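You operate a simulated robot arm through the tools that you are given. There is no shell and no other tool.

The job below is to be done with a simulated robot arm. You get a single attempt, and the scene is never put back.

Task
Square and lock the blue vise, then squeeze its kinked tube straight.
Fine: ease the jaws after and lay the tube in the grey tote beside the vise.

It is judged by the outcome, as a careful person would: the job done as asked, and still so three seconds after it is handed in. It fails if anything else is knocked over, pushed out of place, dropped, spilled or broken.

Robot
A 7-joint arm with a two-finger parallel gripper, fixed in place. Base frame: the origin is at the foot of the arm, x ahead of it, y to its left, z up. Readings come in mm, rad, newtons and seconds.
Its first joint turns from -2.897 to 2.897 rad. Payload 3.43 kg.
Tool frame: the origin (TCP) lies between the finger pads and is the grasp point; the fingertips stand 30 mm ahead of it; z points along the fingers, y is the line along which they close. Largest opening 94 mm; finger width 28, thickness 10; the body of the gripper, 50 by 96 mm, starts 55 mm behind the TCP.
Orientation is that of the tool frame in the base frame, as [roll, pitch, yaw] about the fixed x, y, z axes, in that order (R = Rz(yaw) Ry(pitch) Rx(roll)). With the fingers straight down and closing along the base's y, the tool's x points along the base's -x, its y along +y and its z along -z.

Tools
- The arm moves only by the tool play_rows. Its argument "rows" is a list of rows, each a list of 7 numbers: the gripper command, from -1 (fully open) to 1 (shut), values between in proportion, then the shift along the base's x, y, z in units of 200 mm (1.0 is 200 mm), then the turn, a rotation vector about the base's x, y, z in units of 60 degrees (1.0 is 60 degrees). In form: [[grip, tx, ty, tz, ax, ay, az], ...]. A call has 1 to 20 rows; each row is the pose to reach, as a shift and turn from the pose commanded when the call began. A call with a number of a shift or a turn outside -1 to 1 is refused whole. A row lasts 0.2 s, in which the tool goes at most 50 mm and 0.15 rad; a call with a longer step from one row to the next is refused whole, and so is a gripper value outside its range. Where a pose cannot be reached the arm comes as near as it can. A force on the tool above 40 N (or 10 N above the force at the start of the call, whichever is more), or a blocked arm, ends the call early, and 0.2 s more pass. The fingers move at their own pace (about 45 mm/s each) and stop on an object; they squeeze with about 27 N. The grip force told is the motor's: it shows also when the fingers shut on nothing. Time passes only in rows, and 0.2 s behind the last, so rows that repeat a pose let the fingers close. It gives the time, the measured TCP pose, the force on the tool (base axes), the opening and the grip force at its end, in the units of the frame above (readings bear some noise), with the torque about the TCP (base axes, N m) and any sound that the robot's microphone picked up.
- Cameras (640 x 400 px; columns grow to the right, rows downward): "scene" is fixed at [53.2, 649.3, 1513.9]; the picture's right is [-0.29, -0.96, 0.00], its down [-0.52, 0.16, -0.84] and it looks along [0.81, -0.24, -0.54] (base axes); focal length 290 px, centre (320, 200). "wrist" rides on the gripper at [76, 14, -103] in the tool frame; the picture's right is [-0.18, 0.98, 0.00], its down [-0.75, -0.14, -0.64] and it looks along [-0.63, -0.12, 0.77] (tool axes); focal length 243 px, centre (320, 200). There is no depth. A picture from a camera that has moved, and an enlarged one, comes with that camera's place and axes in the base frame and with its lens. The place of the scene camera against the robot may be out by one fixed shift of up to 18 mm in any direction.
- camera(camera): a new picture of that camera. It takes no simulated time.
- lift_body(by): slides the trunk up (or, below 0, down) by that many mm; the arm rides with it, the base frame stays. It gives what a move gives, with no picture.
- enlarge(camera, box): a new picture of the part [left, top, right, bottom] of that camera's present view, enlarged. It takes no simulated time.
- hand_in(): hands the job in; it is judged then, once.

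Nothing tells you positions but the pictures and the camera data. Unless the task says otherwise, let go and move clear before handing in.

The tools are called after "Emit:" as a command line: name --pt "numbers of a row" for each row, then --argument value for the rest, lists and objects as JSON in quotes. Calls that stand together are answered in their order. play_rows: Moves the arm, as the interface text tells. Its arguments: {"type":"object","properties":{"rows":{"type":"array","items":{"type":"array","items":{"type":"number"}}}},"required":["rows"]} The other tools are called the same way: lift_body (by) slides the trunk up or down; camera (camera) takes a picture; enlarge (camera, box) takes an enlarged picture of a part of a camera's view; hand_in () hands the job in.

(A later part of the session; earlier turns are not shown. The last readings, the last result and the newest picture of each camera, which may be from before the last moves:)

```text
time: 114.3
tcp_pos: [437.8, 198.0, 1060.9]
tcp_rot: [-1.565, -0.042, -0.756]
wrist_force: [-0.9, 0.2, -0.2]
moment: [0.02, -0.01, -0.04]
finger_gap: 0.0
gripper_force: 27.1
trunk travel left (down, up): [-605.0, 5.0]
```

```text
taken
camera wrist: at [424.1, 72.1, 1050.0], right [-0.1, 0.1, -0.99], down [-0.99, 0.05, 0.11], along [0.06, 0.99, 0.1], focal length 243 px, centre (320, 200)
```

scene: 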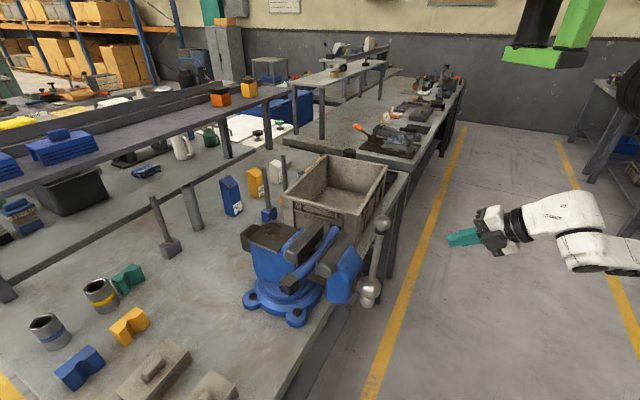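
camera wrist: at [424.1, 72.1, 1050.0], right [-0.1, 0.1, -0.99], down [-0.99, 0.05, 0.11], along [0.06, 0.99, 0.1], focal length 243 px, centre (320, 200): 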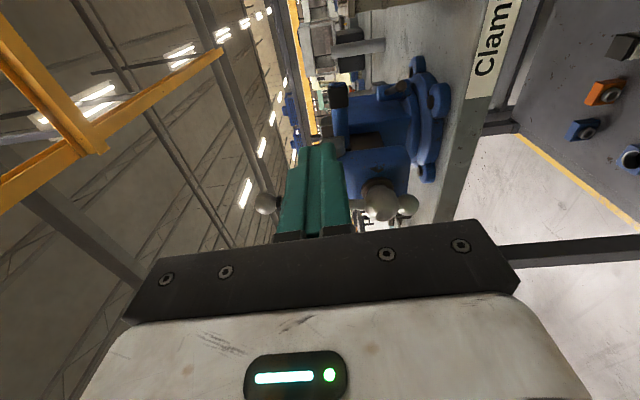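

I'm horizontal again in the aisle. I'll move to the left side of the hub, lower to its height, and test the lock by pressing it toward the tote, which is also the direction that needs trimming.

Emit:
play_rows --pt "1 -0.12 0.16 0 0 0 0" --pt "1 -0.24 0.33 -0.06 0 0 0" --pt "1 -0.36 0.5 -0.12 0 0 0" --pt "1 -0.48 0.67 -0.18 0 0 0" --pt "1 -0.58 0.84 -0.25 0 0 0" --pt "1 -0.635 0.99 -0.3 0 0 0"

Emit:
camera --camera "wrist"

Emit:
enlarge --camera "scene" --box '[250, 200, 450, 360]'

```text
time: 115.7
tcp_pos: [308.7, 396.7, 1001.6]
tcp_rot: [-1.567, -0.042, -0.757]
wrist_force: [0.1, -1.3, 0.7]
moment: [0.0, -0.03, -0.01]
finger_gap: 0.0
gripper_force: 26.8
trunk travel left (down, up): [-605.0, 5.0]
```

```text
taken
camera wrist: at [294.8, 270.7, 990.0], right [-0.1, 0.1, -0.99], down [-0.99, 0.05, 0.11], along [0.06, 0.99, 0.1], focal length 243 px, centre (320, 200)
```

wrist: 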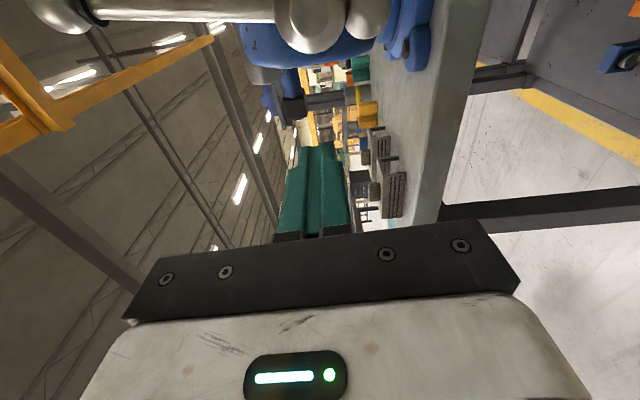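

```text
2.50 times, centred on (350, 280) of scene
camera zoom: at [53.2, 649.3, 1513.9], right [-0.29, -0.96, 0.0], down [-0.52, 0.16, -0.84], along [0.81, -0.24, -0.54], focal length 725 px, centre (245, 0)
```

zoom: 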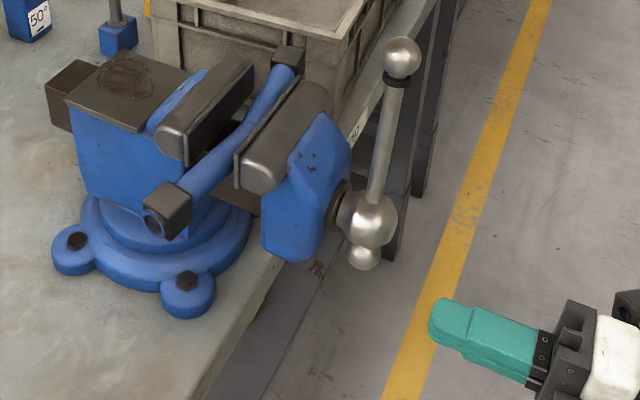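

Emit:
play_rows --pt "1 0.09 0.09 0 0 0 0" --pt "1 0.18 0.18 0 0 0 0" --pt "1 0.27 0.27 0 0 0 0" --pt "1 0.352 0.352 0 0 0 0" --pt "1 0.4 0.304 0 0 0 0" --pt "1 0.43 0.274 0 0 0 0"

Emit:
enlarge --camera "scene" --box '[250, 200, 450, 360]'

```text
time: 117.1
tcp_pos: [397.6, 450.9, 1002.6]
tcp_rot: [-1.568, -0.039, -0.757]
wrist_force: [-0.2, 0.1, -0.4]
moment: [0.05, -0.03, 0.03]
finger_gap: 0.2
gripper_force: 27.6
trunk travel left (down, up): [-605.0, 5.0]
```

```text
2.50 times, centred on (350, 280) of scene
camera zoom: at [53.2, 649.3, 1513.9], right [-0.29, -0.96, 0.0], down [-0.52, 0.16, -0.84], along [0.81, -0.24, -0.54], focal length 725 px, centre (245, 0)
```

zoom: 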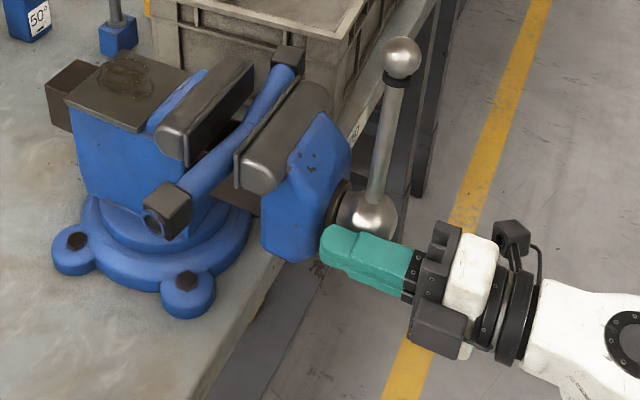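

Fingers are right beside the hub. I'll press sideways in 2 mm steps and read the force.

Emit:
play_rows --pt "1 0.007 -0.007 0 0 0 0" --pt "1 0.014 -0.014 0 0 0 0" --pt "1 0.021 -0.021 0 0 0 0" --pt "1 0.028 -0.028 0 0 0 0" --pt "1 0.035 -0.035 0 0 0 0" --pt "1 0.042 -0.042 0 0 0 0"

Emit:
enlarge --camera "scene" --box '[220, 200, 400, 340]'

```text
time: 118.5
tcp_pos: [400.6, 445.2, 1001.5]
tcp_rot: [-1.566, -0.042, -0.744]
wrist_force: [-20.1, 30.5, -3.2]
moment: [0.23, 0.16, 0.16]
finger_gap: 0.0
gripper_force: 26.8
trunk travel left (down, up): [-605.0, 5.0]
```

```text
2.86 times, centred on (310, 270) of scene
camera zoom: at [53.2, 649.3, 1513.9], right [-0.29, -0.96, 0.0], down [-0.52, 0.16, -0.84], along [0.81, -0.24, -0.54], focal length 828 px, centre (349, 0)
```

zoom: 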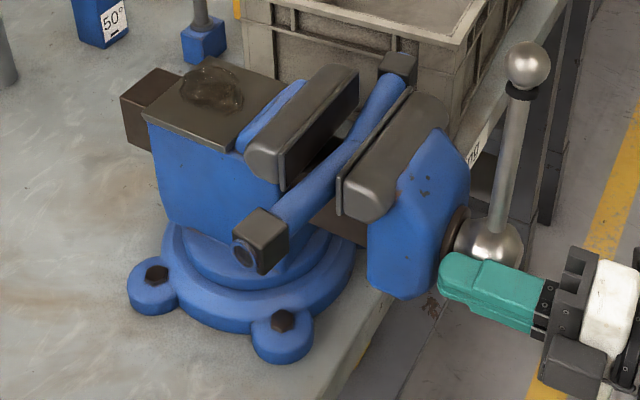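

The hub takes 36 N without the vise turning, so the lock is confirmed. Now I'll back off and roll to camera-up, which also gives a view to re-measure the angle.

Emit:
play_rows --pt "1 -0.06 0.06 0 0 0 0" --pt "1 -0.12 0.08 0 0 0 0" --pt "1 -0.26 -0.06 0 0 0 0" --pt "1 -0.4 -0.2 0 0 0 0" --pt "1 -0.54 -0.34 0 0 0 0" --pt "1 -0.6 -0.45 0 0 0 0"

Emit:
play_rows --pt "0 0.05 -0.05 0.1 -0.09 -0.097 0" --pt "-1 0.1 -0.1 0.2 -0.18 -0.194 0" --pt "-1 0.14 -0.14 0.3 -0.27 -0.29 0" --pt "-1 0.14 -0.14 0.4 -0.36 -0.388 0" --pt "-1 0.14 -0.14 0.5 -0.45 -0.485 0" --pt "-1 0.14 -0.14 0.6 -0.54 -0.58 0" --pt "-1 0.14 -0.14 0.7 -0.63 -0.68 0"

Emit:
camera --camera "wrist"

```text
time: 119.9
tcp_pos: [286.2, 352.4, 999.9]
tcp_rot: [-1.563, -0.041, -0.755]
wrist_force: [0.1, 0.0, -0.3]
moment: [0.0, -0.03, 0.01]
finger_gap: 0.0
gripper_force: 27.1
trunk travel left (down, up): [-605.0, 5.0]
```

```text
time: 121.5
tcp_pos: [313.6, 324.3, 1141.9]
tcp_rot: [-1.554, -1.015, -0.762]
wrist_force: [-1.1, -0.6, 0.3]
moment: [-0.03, 0.0, -0.01]
finger_gap: 93.7
gripper_force: 0.2
trunk travel left (down, up): [-605.0, 5.0]
```

```text
taken
camera wrist: at [281.6, 214.4, 1197.9], right [0.54, -0.5, -0.68], down [-0.81, -0.11, -0.57], along [0.21, 0.86, -0.47], focal length 243 px, centre (320, 200)
```

wrist: 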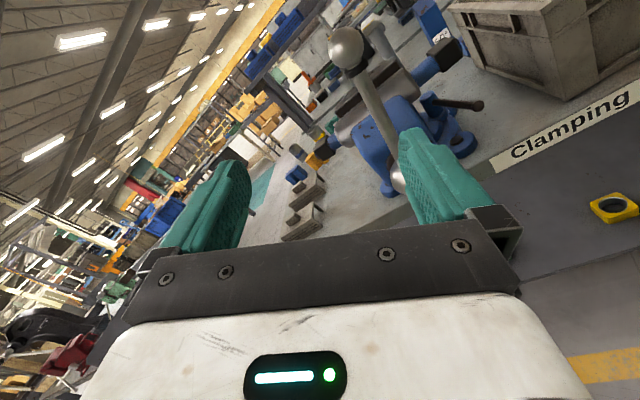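

I can see the lever now points toward the aisle. I'll finish the roll and tip the tool down for an overhead measurement.

Emit:
play_rows --pt "-1 0 0 0.1 -0.09 -0.097 0" --pt "-1 0 0 0.2 -0.18 -0.194 0" --pt "-1 0 0 0.3 -0.27 -0.29 0" --pt "-1 0 0 0.4 -0.36 -0.388 0"

Emit:
play_rows --pt "-1 0 0 0.05 -0.1 0.096 0" --pt "-1 0 0 0.1 -0.2 0.192 0" --pt "-1 0 0 0.15 -0.3 0.29 0" --pt "-1 0 0 0.2 -0.4 0.385 0"

Emit:
camera --camera "wrist"

Emit:
enlarge --camera "wrist" --box '[200, 0, 440, 180]'

```text
time: 122.5
tcp_pos: [312.6, 324.6, 1221.8]
tcp_rot: [-0.37, -1.563, -1.945]
wrist_force: [-0.7, 0.6, 0.1]
moment: [0.03, -0.01, -0.03]
finger_gap: 94.3
gripper_force: 0.0
trunk travel left (down, up): [-605.0, 5.0]
```

```text
time: 123.6
tcp_pos: [277.8, 325.5, 1270.7]
tcp_rot: [2.998, -1.107, 1.11]
wrist_force: [0.3, 0.1, 1.5]
moment: [0.0, 0.01, 0.04]
finger_gap: 93.9
gripper_force: 0.1
trunk travel left (down, up): [-605.0, 5.0]
stopped in row 4: the arm was blocked; the commanded pose is now the measured one
```

```text
taken
camera wrist: at [252.0, 274.3, 1385.3], right [0.78, -0.62, -0.1], down [-0.6, -0.69, -0.4], along [0.17, 0.37, -0.91], focal length 243 px, centre (320, 200)
```

wrist: 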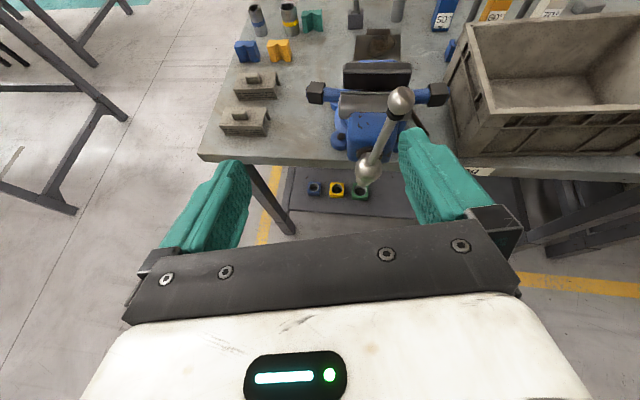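

```text
2.22 times, centred on (320, 90) of wrist
camera zoom: at [252.0, 274.3, 1385.3], right [0.78, -0.62, -0.1], down [-0.6, -0.69, -0.4], along [0.17, 0.37, -0.91], focal length 539 px, centre (320, 444)
```

zoom: 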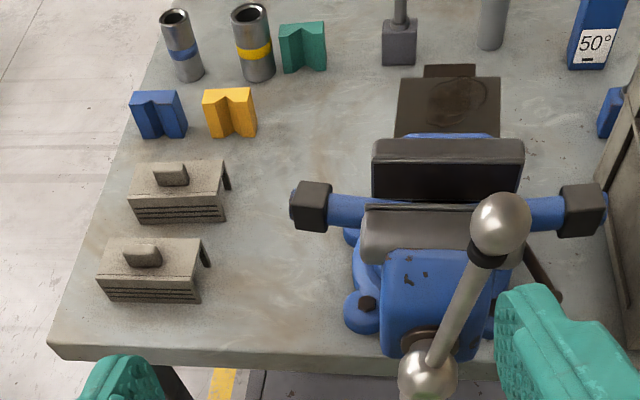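

This view shows the bench edge and the jaws together. I'll zoom in on each for an exact comparison.

Emit:
enlarge --camera "wrist" --box '[190, 130, 350, 190]'

Emit:
enlarge --camera "wrist" --box '[430, 140, 640, 220]'

Emit:
enlarge --camera "wrist" --box '[300, 50, 460, 150]'

```text
4.00 times, centred on (270, 160) of wrist
camera zoom: at [252.0, 274.3, 1385.3], right [0.78, -0.62, -0.1], down [-0.6, -0.69, -0.4], along [0.17, 0.37, -0.91], focal length 970 px, centre (520, 360)
```

zoom: 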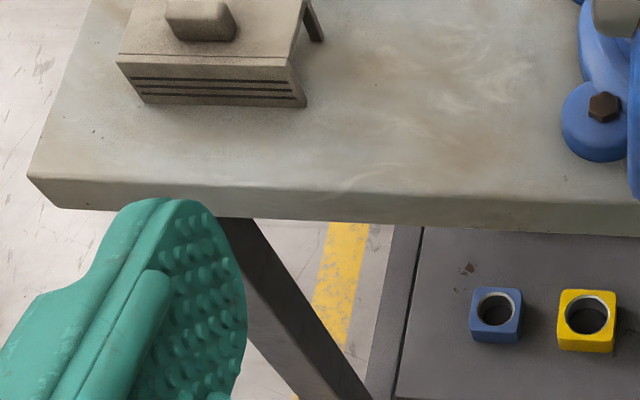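

```text
3.05 times, centred on (535, 180) of wrist
camera zoom: at [252.0, 274.3, 1385.3], right [0.78, -0.62, -0.1], down [-0.6, -0.69, -0.4], along [0.17, 0.37, -0.91], focal length 739 px, centre (-335, 261)
```

zoom: 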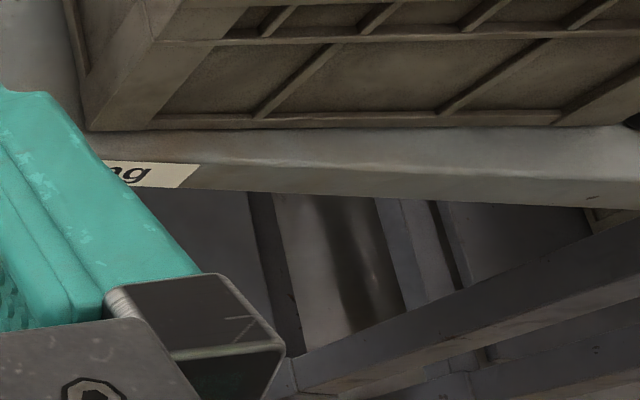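

```text
4.00 times, centred on (380, 100) of wrist
camera zoom: at [252.0, 274.3, 1385.3], right [0.78, -0.62, -0.1], down [-0.6, -0.69, -0.4], along [0.17, 0.37, -0.91], focal length 970 px, centre (80, 600)
```

zoom: 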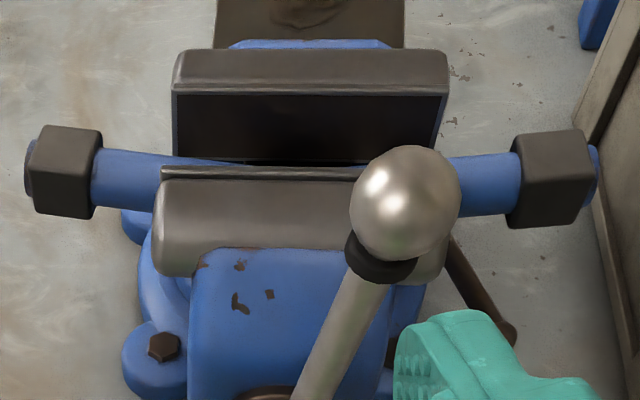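

The bench edge measures 135.0° and the jaws and tube average about 134°, so the vise is square to roughly 1° and locked. Next is squeezing: I'll level the tool, lower the trunk, and approach the handle bar below its top ball.

Emit:
play_rows --pt "-1 0.04 -0.02 -0.05 0.09 -0.086 0" --pt "-1 0.08 -0.04 -0.1 0.18 -0.172 0" --pt "-1 0.12 -0.06 -0.15 0.27 -0.258 0" --pt "-1 0.16 -0.08 -0.2 0.36 -0.344 0"

Emit:
lift_body --by -110

Emit:
camera --camera "wrist"

```text
time: 124.6
tcp_pos: [308.7, 310.3, 1229.7]
tcp_rot: [1.195, -1.419, 2.885]
wrist_force: [0.4, -0.3, -0.4]
moment: [0.02, -0.02, -0.01]
finger_gap: 94.0
gripper_force: 0.1
trunk travel left (down, up): [-605.0, 5.0]
```

```text
time: 126.1
tcp_pos: [309.7, 309.8, 1119.3]
tcp_rot: [1.204, -1.419, 2.875]
wrist_force: [0.6, -0.1, -0.1]
moment: [0.01, -0.01, -0.01]
finger_gap: 94.1
gripper_force: 0.1
trunk travel left (down, up): [-495.0, 115.0]
```

```text
taken
camera wrist: at [249.5, 222.8, 1191.6], right [0.81, -0.59, -0.04], down [-0.38, -0.46, -0.8], along [0.45, 0.66, -0.6], focal length 243 px, centre (320, 200)
```

wrist: 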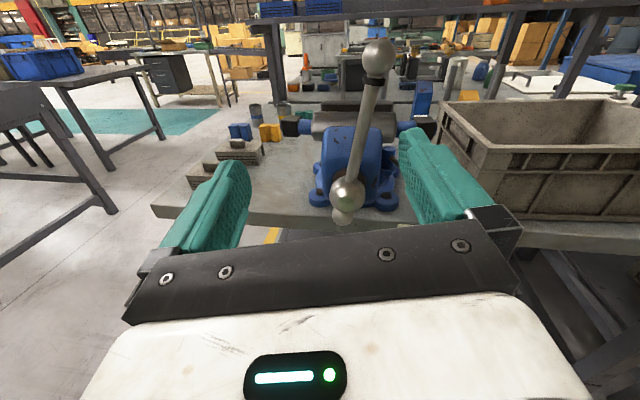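

I've worked out the tool's current axes; it needs small yaw, pitch and roll corrections to align with the screw axis and the leaning bar. I'll apply those and move to 90 mm in front of the bar.

Emit:
play_rows --pt "-0.5 0.09 0.047 -0.005 0.044 0.0615 -0.04" --pt "-0.2 0.18 0.094 -0.01 0.088 0.123 -0.08" --pt "-0.2 0.27 0.14 -0.015 0.132 0.185 -0.12" --pt "-0.2 0.357 0.187 -0.015 0.176 0.246 -0.16" --pt "-0.2 0.357 0.187 -0.015 0.176 0.246 -0.16"

Emit:
camera --camera "wrist"

Emit:
enlarge --camera "scene" --box '[280, 180, 500, 340]'

```text
time: 127.3
tcp_pos: [382.8, 347.3, 1116.3]
tcp_rot: [-1.446, -1.395, -0.933]
wrist_force: [0.0, -0.4, 0.7]
moment: [0.01, -0.01, 0.02]
finger_gap: 56.5
gripper_force: 0.0
trunk travel left (down, up): [-495.0, 115.0]
```

```text
taken
camera wrist: at [324.8, 256.6, 1187.3], right [0.65, -0.67, -0.35], down [-0.64, -0.23, -0.73], along [0.41, 0.7, -0.58], focal length 243 px, centre (320, 200)
```

wrist: 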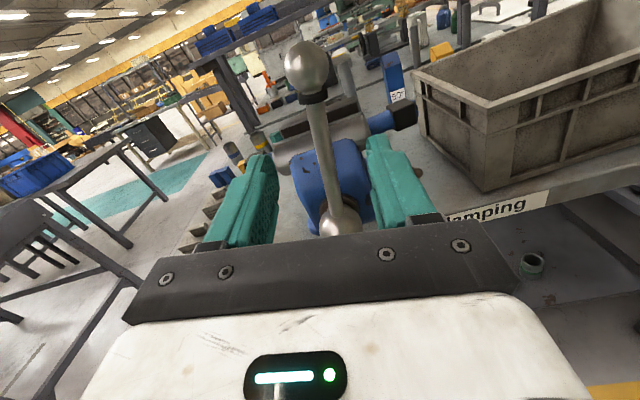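

```text
2.50 times, centred on (390, 260) of scene
camera zoom: at [53.2, 649.3, 1513.9], right [-0.29, -0.96, 0.0], down [-0.52, 0.16, -0.84], along [0.81, -0.24, -0.54], focal length 725 px, centre (145, 50)
```

zoom: 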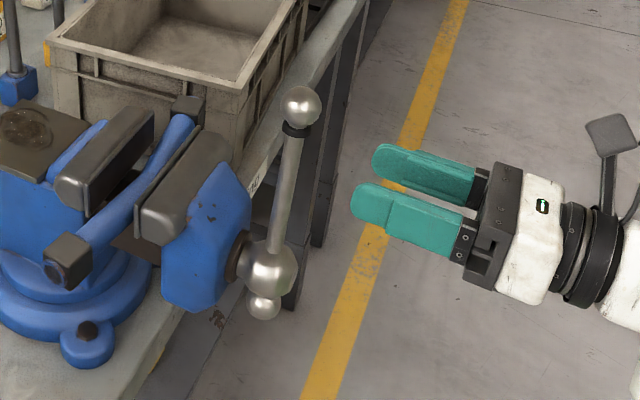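

The bar is centred between the fingers and the tool roll matches its lean. I'll advance 80 mm and grip it.

Emit:
play_rows --pt "-0.2 0.073 0.069 0 0 0 0" --pt "-0.2 0.146 0.138 0 0 0 0" --pt "-0.2 0.219 0.207 0 0 0 0" --pt "-0.2 0.29 0.275 0 0 0 0" --pt "0.5 0.29 0.275 0 0 0 0" --pt "1 0.29 0.275 0 0 0 0" --pt "1 0.29 0.275 0 0 0 0" --pt "1 0.29 0.275 0 0 0 0"

Emit:
camera --camera "wrist"

Emit:
enlarge --camera "scene" --box '[220, 200, 400, 340]'

```text
time: 129.1
tcp_pos: [437.7, 402.3, 1116.9]
tcp_rot: [-1.444, -1.396, -0.936]
wrist_force: [-5.5, -9.4, -1.8]
moment: [-0.78, -0.19, 0.06]
finger_gap: 15.3
gripper_force: 41.3
trunk travel left (down, up): [-495.0, 115.0]
```

```text
taken
camera wrist: at [380.9, 312.2, 1187.1], right [0.65, -0.67, -0.35], down [-0.64, -0.24, -0.73], along [0.41, 0.7, -0.58], focal length 243 px, centre (320, 200)
```

wrist: 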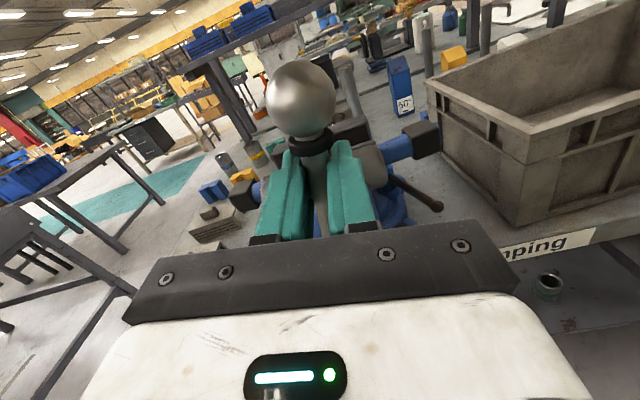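

```text
2.86 times, centred on (310, 270) of scene
camera zoom: at [53.2, 649.3, 1513.9], right [-0.29, -0.96, 0.0], down [-0.52, 0.16, -0.84], along [0.81, -0.24, -0.54], focal length 828 px, centre (349, 0)
```

zoom: 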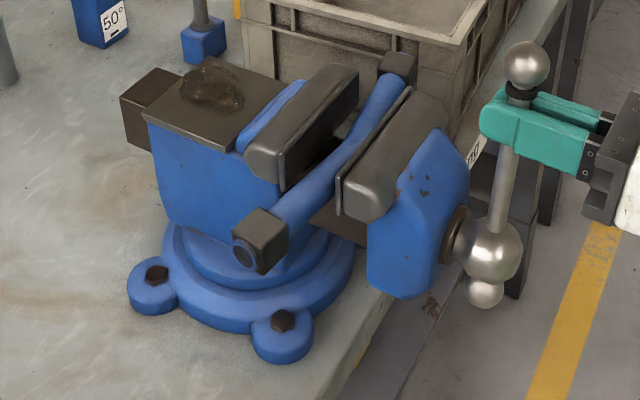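

I have the bar gripped just below its collar. I'll turn it clockwise by 24° and watch the force and the moving jaw.

Emit:
play_rows --pt "1 0.0279 -0.029 -0.0099 0.048 0.0462 0" --pt "1 0.0557 -0.0579 -0.0198 0.0961 0.0924 0" --pt "1 0.0823 -0.0856 -0.035 0.144 0.1386 0" --pt "1 0.1089 -0.1133 -0.0507 0.1923 0.1848 0" --pt "1 0.1338 -0.139 -0.071 0.2404 0.231 0" --pt "1 0.1586 -0.165 -0.0918 0.2884 0.2772 0"

Emit:
enlarge --camera "scene" --box '[220, 200, 400, 340]'

```text
time: 130.5
tcp_pos: [472.2, 369.0, 1098.1]
tcp_rot: [-1.54, -0.975, -0.847]
wrist_force: [7.8, 7.4, 0.8]
moment: [-0.16, -0.08, 0.03]
finger_gap: 14.6
gripper_force: 44.7
trunk travel left (down, up): [-495.0, 115.0]
```

```text
2.86 times, centred on (310, 270) of scene
camera zoom: at [53.2, 649.3, 1513.9], right [-0.29, -0.96, 0.0], down [-0.52, 0.16, -0.84], along [0.81, -0.24, -0.54], focal length 828 px, centre (349, 0)
```

zoom: 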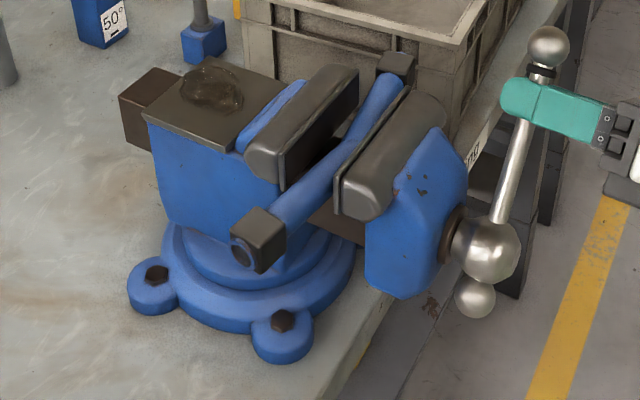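

The front jaw closed by roughly 4 mm over 24°, and the handle draws inward with it, so clockwise tightens with a coarse pitch. I'll continue, following the inward travel.

Emit:
play_rows --pt "1 0.03 -0.0165 -0.0254 0.048 0.0462 0" --pt "1 0.0579 -0.035 -0.0508 0.0961 0.0924 0" --pt "1 0.083 -0.051 -0.08 0.144 0.1386 0" --pt "1 0.107 -0.068 -0.11 0.1923 0.1848 0" --pt "1 0.128 -0.082 -0.1435 0.2404 0.231 0" --pt "1 0.148 -0.0963 -0.177 0.2884 0.2772 0"

Emit:
enlarge --camera "scene" --box '[220, 200, 400, 340]'

```text
time: 131.5
tcp_pos: [489.0, 354.1, 1075.3]
tcp_rot: [-1.558, -0.705, -0.834]
wrist_force: [-21.1, -30.0, -4.4]
moment: [-0.21, -0.61, -0.62]
finger_gap: 14.8
gripper_force: 44.9
trunk travel left (down, up): [-495.0, 115.0]
stopped in row 5: the force on the tool passed its limit at 45 N (the readings are from after the stop); the commanded pose is now the measured one
```

```text
2.86 times, centred on (310, 270) of scene
camera zoom: at [53.2, 649.3, 1513.9], right [-0.29, -0.96, 0.0], down [-0.52, 0.16, -0.84], along [0.81, -0.24, -0.54], focal length 828 px, centre (349, 0)
```

zoom: 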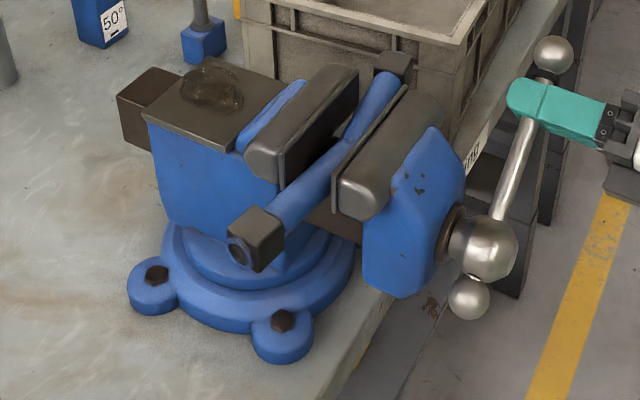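

I pushed inward too far, so the pitch is finer than I assumed. I'll ease back along the axis and continue the rotation with almost no inward shift.

Emit:
play_rows --pt "1 -0.006 -0.006 0 0 0 0" --pt "1 0.011 -0.023 -0.033 0.048 0.0462 0" --pt "1 0.0279 -0.0405 -0.0665 0.0961 0.0924 0" --pt "1 0.042 -0.054 -0.103 0.144 0.1386 0" --pt "1 0.056 -0.067 -0.1395 0.1923 0.1848 0" --pt "1 0.0665 -0.0765 -0.178 0.2404 0.231 0" --pt "1 0.077 -0.0857 -0.217 0.2884 0.2772 0"

Emit:
enlarge --camera "scene" --box '[220, 200, 400, 340]'

```text
time: 133.1
tcp_pos: [505.7, 338.9, 1031.6]
tcp_rot: [-1.569, -0.284, -0.828]
wrist_force: [5.1, 4.1, -2.3]
moment: [-0.37, -0.13, 0.38]
finger_gap: 14.6
gripper_force: 44.9
trunk travel left (down, up): [-495.0, 115.0]
```

```text
2.86 times, centred on (310, 270) of scene
camera zoom: at [53.2, 649.3, 1513.9], right [-0.29, -0.96, 0.0], down [-0.52, 0.16, -0.84], along [0.81, -0.24, -0.54], focal length 828 px, centre (349, 0)
```

zoom: 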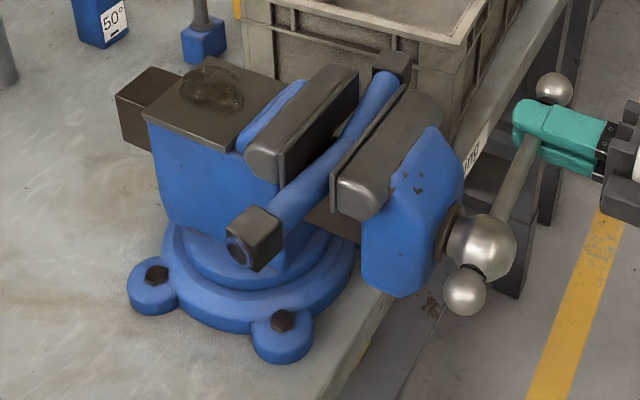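

The jaw is advancing smoothly, about 25 mm per turn, and the tube is now being carried back toward the fixed jaw. I'll continue with another 48°.

Emit:
play_rows --pt "1 0.0154 -0.0088 -0.0805 0.0961 0.0924 0" --pt "1 0.0217 -0.011 -0.1625 0.1923 0.1848 0" --pt "1 0.0198 -0.0047 -0.2445 0.2884 0.2772 0" --pt "1 0.0098 0.0094 -0.325 0.3845 0.3696 0" --pt "1 -0.0075 0.0317 -0.4025 0.4807 0.462 0" --pt "1 -0.0328 0.0615 -0.475 0.5768 0.5544 0"

Emit:
enlarge --camera "scene" --box '[220, 200, 400, 340]'

```text
time: 134.5
tcp_pos: [499.9, 351.4, 936.1]
tcp_rot: [-1.588, 0.555, -0.831]
wrist_force: [4.9, -1.3, -0.7]
moment: [-0.31, 0.27, -0.69]
finger_gap: 14.7
gripper_force: 44.9
trunk travel left (down, up): [-495.0, 115.0]
```

```text
2.86 times, centred on (310, 270) of scene
camera zoom: at [53.2, 649.3, 1513.9], right [-0.29, -0.96, 0.0], down [-0.52, 0.16, -0.84], along [0.81, -0.24, -0.54], focal length 828 px, centre (349, 0)
```

zoom: 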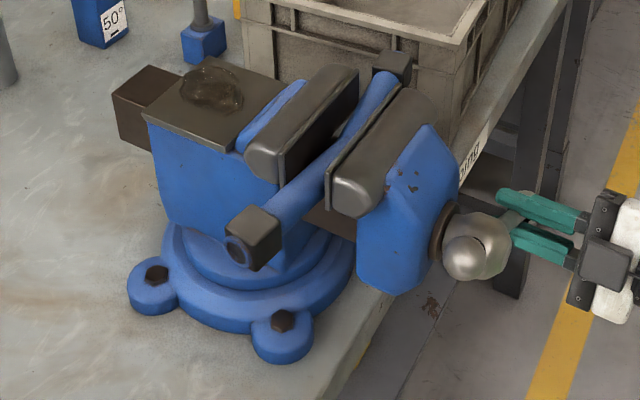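

Emit:
play_rows --pt "1 -0.0315 0.037 -0.0665 0.0961 0.0924 0" --pt "1 -0.0688 0.0802 -0.126 0.1923 0.1848 0" --pt "1 -0.1117 0.1292 -0.1765 0.2884 0.2772 0" --pt "1 -0.1587 0.1824 -0.2175 0.3845 0.3696 0" --pt "1 -0.2096 0.2397 -0.2485 0.4807 0.462 0" --pt "1 -0.2628 0.2994 -0.2685 0.5768 0.5544 0"

Emit:
enlarge --camera "scene" --box '[220, 200, 400, 340]'

```text
time: 135.9
tcp_pos: [446.2, 410.6, 881.5]
tcp_rot: [-1.695, 1.392, -0.93]
wrist_force: [-6.9, -28.2, 3.5]
moment: [0.83, 1.04, -0.25]
finger_gap: 14.6
gripper_force: 45.0
trunk travel left (down, up): [-495.0, 115.0]
```

```text
2.86 times, centred on (310, 270) of scene
camera zoom: at [53.2, 649.3, 1513.9], right [-0.29, -0.96, 0.0], down [-0.52, 0.16, -0.84], along [0.81, -0.24, -0.54], focal length 828 px, centre (349, 0)
```

zoom: 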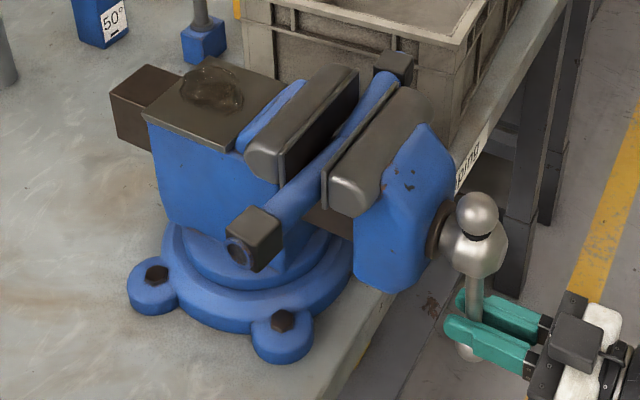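

Resistance is rising to about 15 N tangential, so the squeeze has begun. I'll continue with less inward shift.

Emit:
play_rows --pt "1 -0.0622 0.0539 -0.0085 0.0961 0.0924 0" --pt "1 -0.1173 0.1148 -0.0055 0.1923 0.1848 0" --pt "1 -0.1716 0.1749 0.0085 0.2884 0.2772 0" --pt "1 -0.2242 0.2332 0.034 0.3845 0.3696 0" --pt "1 -0.2737 0.2883 0.07 0.4807 0.462 0" --pt "1 -0.319 0.339 0.116 0.5768 0.5544 0"

Emit:
enlarge --camera "scene" --box '[220, 200, 400, 340]'

```text
time: 137.3
tcp_pos: [384.8, 479.8, 906.5]
tcp_rot: [1.595, 0.908, 2.371]
wrist_force: [19.5, 4.8, -9.2]
moment: [-0.07, 1.03, 0.51]
finger_gap: 14.7
gripper_force: 45.3
trunk travel left (down, up): [-495.0, 115.0]
```

```text
2.86 times, centred on (310, 270) of scene
camera zoom: at [53.2, 649.3, 1513.9], right [-0.29, -0.96, 0.0], down [-0.52, 0.16, -0.84], along [0.81, -0.24, -0.54], focal length 828 px, centre (349, 0)
```

zoom: 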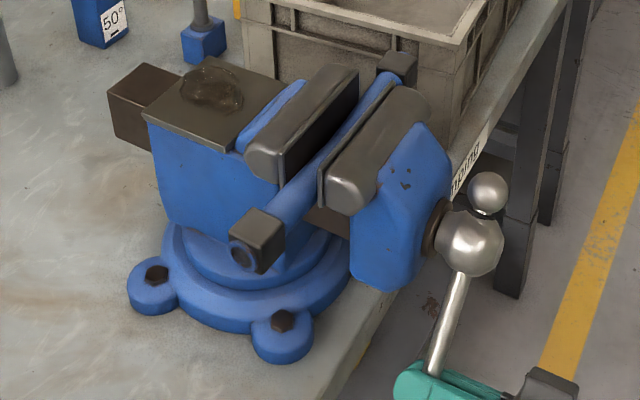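

Emit:
play_rows --pt "1 -0.0369 0.0492 0.055 0.0961 0.0924 0" --pt "1 -0.0718 0.0891 0.118 0.1923 0.1848 0" --pt "1 -0.1 0.1222 0.188 0.2884 0.2772 0" --pt "1 -0.1215 0.1481 0.263 0.3845 0.3696 0" --pt "1 -0.1357 0.1664 0.3425 0.4807 0.462 0" --pt "1 -0.1419 0.1764 0.4235 0.5768 0.5544 0"

Emit:
enlarge --camera "scene" --box '[220, 200, 400, 340]'

```text
time: 138.7
tcp_pos: [356.8, 514.1, 989.4]
tcp_rot: [1.571, 0.071, 2.357]
wrist_force: [14.7, 7.7, -16.1]
moment: [0.47, 0.59, 0.18]
finger_gap: 14.8
gripper_force: 45.5
trunk travel left (down, up): [-495.0, 115.0]
```

```text
2.86 times, centred on (310, 270) of scene
camera zoom: at [53.2, 649.3, 1513.9], right [-0.29, -0.96, 0.0], down [-0.52, 0.16, -0.84], along [0.81, -0.24, -0.54], focal length 828 px, centre (349, 0)
```

zoom: 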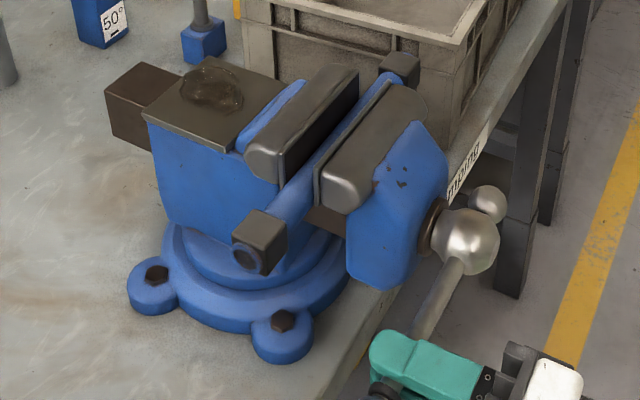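

Emit:
play_rows --pt "1 0.0054 0.0052 0.0825 0.0961 0.0924 0" --pt "1 0.0152 -0.0014 0.164 0.1923 0.1848 0" --pt "1 0.0326 -0.0159 0.243 0.2884 0.2772 0" --pt "1 0.0576 -0.0383 0.318 0.3845 0.3696 0" --pt "1 0.0899 -0.0683 0.388 0.4807 0.462 0"

Emit:
enlarge --camera "scene" --box '[220, 200, 400, 340]'

Emit:
camera --camera "wrist"

```text
time: 139.3
tcp_pos: [353.0, 516.7, 1011.4]
tcp_rot: [1.556, -0.02, 2.36]
wrist_force: [-6.3, -16.7, -1.5]
moment: [0.76, 0.87, -1.22]
finger_gap: 17.0
gripper_force: 45.2
out of reach, approached as far as the arm can: row 1, 2, 3
trunk travel left (down, up): [-495.0, 115.0]
stopped in row 3: the force on the tool passed its limit at 72 N (the readings are from after the stop); the commanded pose is now the measured one
```

```text
2.86 times, centred on (310, 270) of scene
camera zoom: at [53.2, 649.3, 1513.9], right [-0.29, -0.96, 0.0], down [-0.52, 0.16, -0.84], along [0.81, -0.24, -0.54], focal length 828 px, centre (349, 0)
```

zoom: 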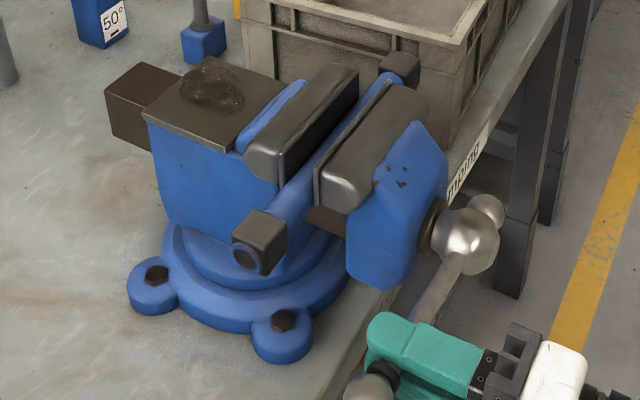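

```text
taken
camera wrist: at [227.0, 498.7, 1025.8], right [0.13, -0.16, 0.98], down [0.08, -0.98, -0.17], along [0.99, 0.1, -0.12], focal length 243 px, centre (320, 200)
```

wrist: 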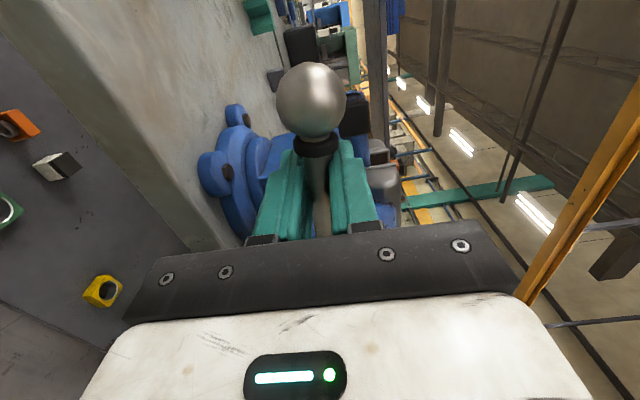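

The wrist reached its roll limit at about 268°. I'll release, back off, unwind the wrist by half a turn and re-grip the bar.

Emit:
play_rows --pt "0.3 0 0 0 0 0 0" --pt "-0.2 0 0 0 0 0 0" --pt "-0.2 0 0 0 0 0 0" --pt "-0.2 -0.1 -0.1 0 0 0 0" --pt "-0.2 -0.2 -0.2 0 0 0 0" --pt "-0.2 -0.3 -0.3 0 -0.098 -0.094 0" --pt "-0.2 -0.35 -0.35 0 -0.196 -0.188 0" --pt "-0.2 -0.35 -0.35 0 -0.294 -0.282 0" --pt "-0.2 -0.35 -0.35 0 -0.392 -0.376 0" --pt "-0.2 -0.35 -0.35 0 -0.49 -0.47 0" --pt "-0.2 -0.35 -0.35 0 -0.588 -0.564 0" --pt "-0.2 -0.35 -0.35 0 -0.686 -0.658 0" --pt "-0.2 -0.35 -0.35 0 -0.784 -0.752 0" --pt "-0.2 -0.35 -0.35 0 -0.882 -0.846 0" --pt "-0.2 -0.35 -0.35 0 -0.98 -0.94 0"

Emit:
enlarge --camera "scene" --box '[220, 200, 400, 340]'

```text
time: 142.6
tcp_pos: [282.9, 447.0, 1011.3]
tcp_rot: [1.716, 1.402, 2.499]
wrist_force: [0.4, 0.2, 0.4]
moment: [0.0, -0.05, 0.01]
finger_gap: 56.4
gripper_force: 0.0
trunk travel left (down, up): [-495.0, 115.0]
```

```text
2.86 times, centred on (310, 270) of scene
camera zoom: at [53.2, 649.3, 1513.9], right [-0.29, -0.96, 0.0], down [-0.52, 0.16, -0.84], along [0.81, -0.24, -0.54], focal length 828 px, centre (349, 0)
```

zoom: 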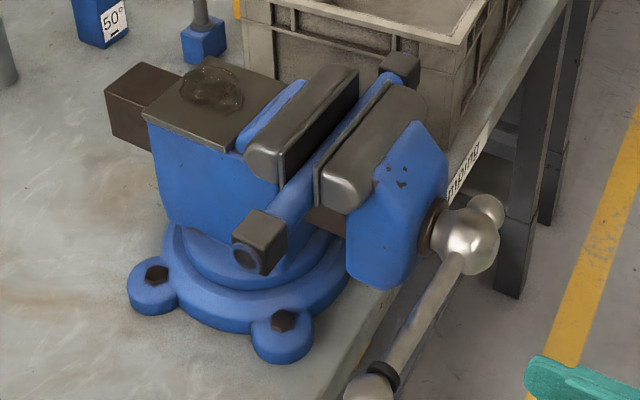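

The bar stayed where I left it. I'll unwind further.

Emit:
play_rows --pt "-0.2 0 0 0 -0.098 -0.094 0" --pt "-0.2 0 0 0 -0.196 -0.188 0" --pt "-0.2 0 0 0 -0.294 -0.282 0" --pt "-0.2 0 0 0 -0.392 -0.376 0" --pt "-0.2 0 0 0 -0.49 -0.47 0" --pt "-0.2 0 0 0 -0.588 -0.564 0" --pt "-0.2 0 0 0 -0.686 -0.658 0" --pt "-0.2 0 0 0 -0.784 -0.752 0" --pt "-0.2 0 0 0 -0.882 -0.846 0" --pt "-0.2 0 0 0 -0.98 -0.94 0"

Emit:
camera --camera "wrist"

```text
time: 144.8
tcp_pos: [282.3, 447.7, 1011.0]
tcp_rot: [-1.595, 0.315, -0.835]
wrist_force: [0.5, -0.1, 1.1]
moment: [0.0, -0.01, 0.01]
finger_gap: 56.3
gripper_force: 0.2
trunk travel left (down, up): [-495.0, 115.0]
```

```text
taken
camera wrist: at [253.4, 328.8, 976.7], right [-0.34, 0.34, -0.88], down [-0.92, 0.07, 0.38], along [0.19, 0.94, 0.29], focal length 243 px, centre (320, 200)
```

wrist: 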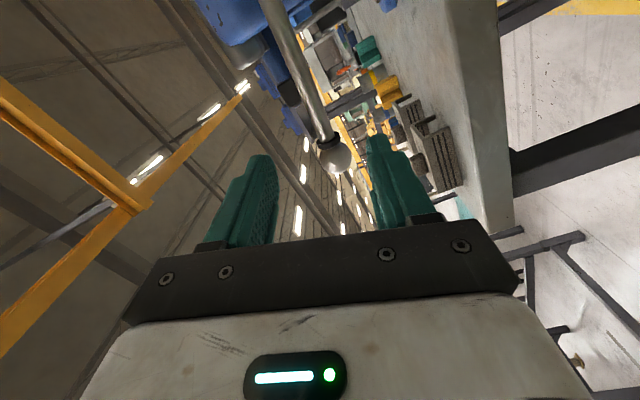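

The bar now sits at about 275° with its ball near z 1016. I'll trim the roll by 12°, advance and re-grip at the same radius.

Emit:
play_rows --pt "-0.2 0.06 0.05 0 -0.075 -0.072 0" --pt "-0.2 0.12 0.1 0 -0.15 -0.144 0" --pt "-0.2 0.2 0.175 0 -0.15 -0.144 0" --pt "-0.2 0.28 0.245 0 -0.15 -0.144 0" --pt "-0.2 0.36 0.3185 0 -0.15 -0.144 0" --pt "0.5 0.36 0.3185 0 -0.15 -0.144 0" --pt "1 0.36 0.3185 0 -0.15 -0.144 0" --pt "1 0.36 0.3185 0 -0.15 -0.144 0" --pt "1 0.36 0.3185 0 -0.15 -0.144 0"

Emit:
enlarge --camera "scene" --box '[220, 210, 420, 370]'

Emit:
camera --camera "wrist"

```text
time: 146.8
tcp_pos: [354.1, 512.3, 1010.6]
tcp_rot: [-1.59, 0.102, -0.833]
wrist_force: [0.6, 1.2, -2.6]
moment: [0.53, 0.42, 0.14]
finger_gap: 14.8
gripper_force: 41.5
trunk travel left (down, up): [-495.0, 115.0]
```

```text
2.50 times, centred on (320, 290) of scene
camera zoom: at [53.2, 649.3, 1513.9], right [-0.29, -0.96, 0.0], down [-0.52, 0.16, -0.84], along [0.81, -0.24, -0.54], focal length 725 px, centre (320, -25)
```

zoom: 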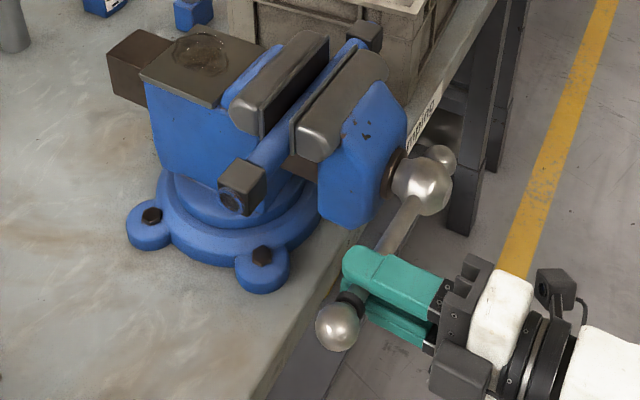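

```text
taken
camera wrist: at [328.6, 389.0, 991.3], right [-0.2, 0.2, -0.96], down [-0.97, 0.11, 0.23], along [0.15, 0.97, 0.17], focal length 243 px, centre (320, 200)
```

wrist: 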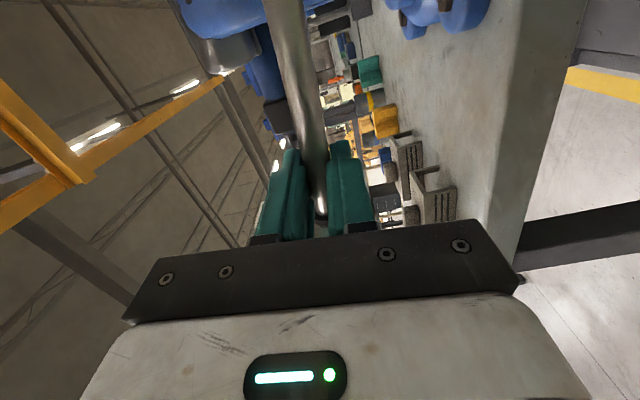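

Re-gripped cleanly. I'll continue tightening 48°.

Emit:
play_rows --pt "1 0.0108 -0.0076 0.081 0.0961 0.0924 0" --pt "1 0.0289 -0.0229 0.159 0.1923 0.1848 0" --pt "1 0.055 -0.0464 0.233 0.2884 0.2772 0" --pt "1 0.0876 -0.0767 0.3015 0.3845 0.3696 0" --pt "1 0.1265 -0.1136 0.363 0.4807 0.462 0" --pt "1 0.171 -0.1562 0.417 0.5768 0.5544 0"

Emit:
enlarge --camera "scene" --box '[220, 200, 400, 340]'

```text
time: 148.3
tcp_pos: [387.1, 481.7, 1092.9]
tcp_rot: [-1.632, 0.935, -0.853]
wrist_force: [-4.8, -10.8, -1.3]
moment: [-0.13, -0.88, 0.38]
finger_gap: 14.7
gripper_force: 44.4
trunk travel left (down, up): [-495.0, 115.0]
stopped in row 6: the force on the tool passed its limit at 41 N (the readings are from after the stop); the commanded pose is now the measured one
```

```text
2.86 times, centred on (310, 270) of scene
camera zoom: at [53.2, 649.3, 1513.9], right [-0.29, -0.96, 0.0], down [-0.52, 0.16, -0.84], along [0.81, -0.24, -0.54], focal length 828 px, centre (349, 0)
```

zoom: 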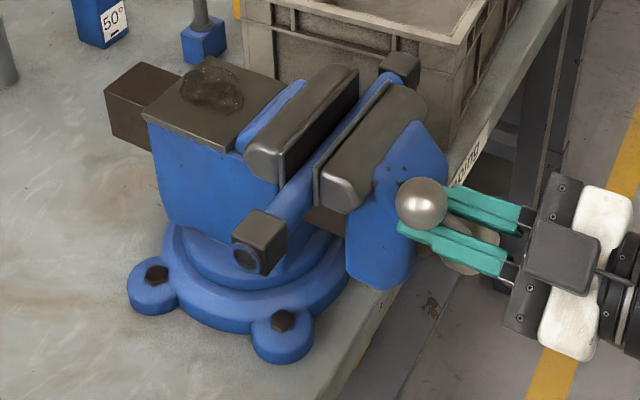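

The push stopped at 41 N near 322°, and the jaw barely advanced over this last stretch. I'll look closely at the tube and jaws.

Emit:
enlarge --camera "scene" --box '[270, 210, 350, 280]'

Emit:
camera --camera "wrist"

```text
5.71 times, centred on (310, 245) of scene
camera zoom: at [53.2, 649.3, 1513.9], right [-0.29, -0.96, 0.0], down [-0.52, 0.16, -0.84], along [0.81, -0.24, -0.54], focal length 1656 px, centre (377, -57)
```

zoom: 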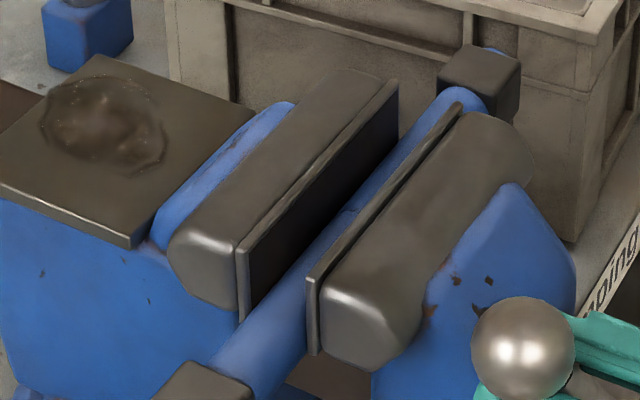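

```text
taken
camera wrist: at [335.8, 385.0, 1027.5], right [-0.63, 0.64, -0.43], down [-0.68, -0.19, 0.71], along [0.37, 0.75, 0.55], focal length 243 px, centre (320, 200)
```

wrist: 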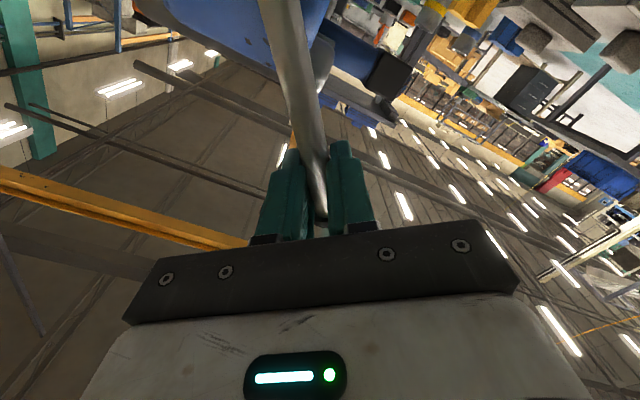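

The kink is much reduced, but by my measure the jaw gap is still about 33 mm against a tube of roughly 25 mm. I'll keep tightening.

Emit:
play_rows --pt "1 0.0225 -0.0256 0.023 0.048 0.0462 0" --pt "1 0.045 -0.0511 0.046 0.0961 0.0924 0" --pt "1 0.0974 -0.1027 0.082 0.1923 0.1848 0" --pt "1 0.1528 -0.1576 0.107 0.2884 0.2772 0" --pt "1 0.2104 -0.2146 0.1215 0.3845 0.3696 0" --pt "1 0.2683 -0.272 0.124 0.4807 0.462 0" --pt "1 0.3262 -0.3293 0.1155 0.5768 0.5544 0"

Emit:
enlarge --camera "scene" --box '[220, 200, 400, 340]'

```text
time: 150.1
tcp_pos: [452.2, 416.7, 1116.7]
tcp_rot: [1.708, 1.367, 2.501]
wrist_force: [-8.3, -1.3, -5.5]
moment: [0.1, -1.5, -0.04]
finger_gap: 15.5
gripper_force: 45.2
trunk travel left (down, up): [-495.0, 115.0]
stopped in row 7: the force on the tool passed its limit at 41 N (the readings are from after the stop); the commanded pose is now the measured one
```

```text
2.86 times, centred on (310, 270) of scene
camera zoom: at [53.2, 649.3, 1513.9], right [-0.29, -0.96, 0.0], down [-0.52, 0.16, -0.84], along [0.81, -0.24, -0.54], focal length 828 px, centre (349, 0)
```

zoom: 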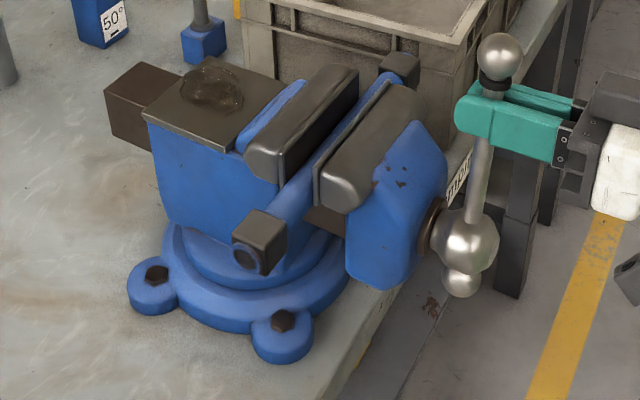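

A full turn is done, but the jaw has not advanced since about 266°, so it seems to be loading against the tube. I'll release, back off and unwind the wrist to camera-up to inspect from above.

Emit:
play_rows --pt "0.3 0 0 0 0 0 0" --pt "-0.2 0 0 0 0 0 0" --pt "-0.2 0 0 0 0 0 0" --pt "-0.2 -0.1 -0.1 0 0 0 0" --pt "-0.2 -0.2 -0.2 0 0 0 0" --pt "-0.2 -0.3 -0.3 0 -0.098 -0.094 0" --pt "-0.2 -0.4 -0.4 0 -0.196 -0.188 0" --pt "-0.2 -0.45 -0.45 0 -0.294 -0.282 0" --pt "-0.2 -0.45 -0.45 0 -0.392 -0.376 0" --pt "-0.2 -0.45 -0.45 0 -0.49 -0.47 0" --pt "-0.2 -0.45 -0.45 0 -0.588 -0.564 0" --pt "-0.2 -0.45 -0.45 0 -0.686 -0.658 0" --pt "-0.2 -0.45 -0.45 0 -0.784 -0.752 0" --pt "-0.2 -0.45 -0.45 0 -0.882 -0.846 0" --pt "-0.2 -0.45 -0.45 0 -0.98 -0.94 0"

Emit:
play_rows --pt "-0.2 0 0 0.05 -0.098 -0.094 0" --pt "-0.2 0 0 0.1 -0.196 -0.188 0" --pt "-0.2 0 0 0.15 -0.294 -0.282 0" --pt "-0.2 0 0 0.2 -0.392 -0.376 0" --pt "-0.2 0 0 0.25 -0.49 -0.47 0" --pt "-0.2 0 0 0.3 -0.588 -0.564 0" --pt "-0.2 0 0 0.35 -0.686 -0.658 0" --pt "-0.2 0 0 0.4 -0.784 -0.752 0" --pt "-0.2 0 0 0.4 -0.882 -0.846 0" --pt "-0.2 0 0 0.4 -0.98 -0.94 0"

Emit:
camera --camera "wrist"

Emit:
enlarge --camera "scene" --box '[220, 200, 400, 340]'

```text
time: 153.2
tcp_pos: [360.4, 327.7, 1115.5]
tcp_rot: [-1.607, 0.349, -0.841]
wrist_force: [-0.1, -0.3, -0.4]
moment: [0.0, 0.04, -0.03]
finger_gap: 56.3
gripper_force: 0.0
trunk travel left (down, up): [-495.0, 115.0]
```

```text
time: 155.4
tcp_pos: [362.8, 325.8, 1196.2]
tcp_rot: [-1.534, -1.071, -0.877]
wrist_force: [-0.1, -1.4, -0.1]
moment: [-0.03, -0.02, -0.01]
finger_gap: 56.3
gripper_force: 0.0
trunk travel left (down, up): [-495.0, 115.0]
```

```text
taken
camera wrist: at [317.8, 221.3, 1255.4], right [0.52, -0.57, -0.63], down [-0.79, -0.06, -0.61], along [0.31, 0.82, -0.48], focal length 243 px, centre (320, 200)
```

wrist: 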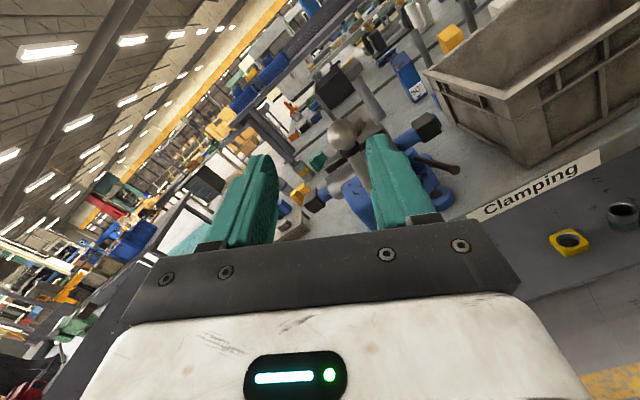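

```text
2.86 times, centred on (310, 270) of scene
camera zoom: at [53.2, 649.3, 1513.9], right [-0.29, -0.96, 0.0], down [-0.52, 0.16, -0.84], along [0.81, -0.24, -0.54], focal length 828 px, centre (349, 0)
```

zoom: 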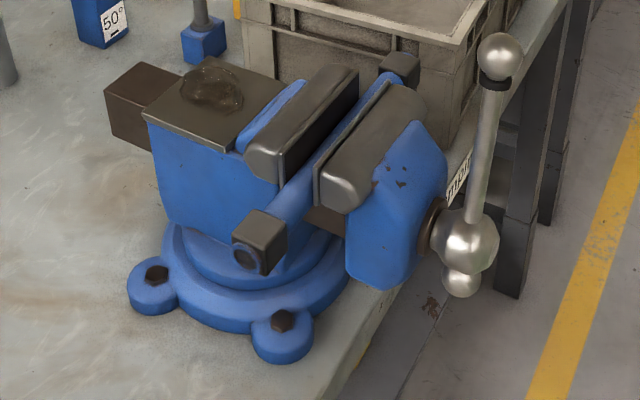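

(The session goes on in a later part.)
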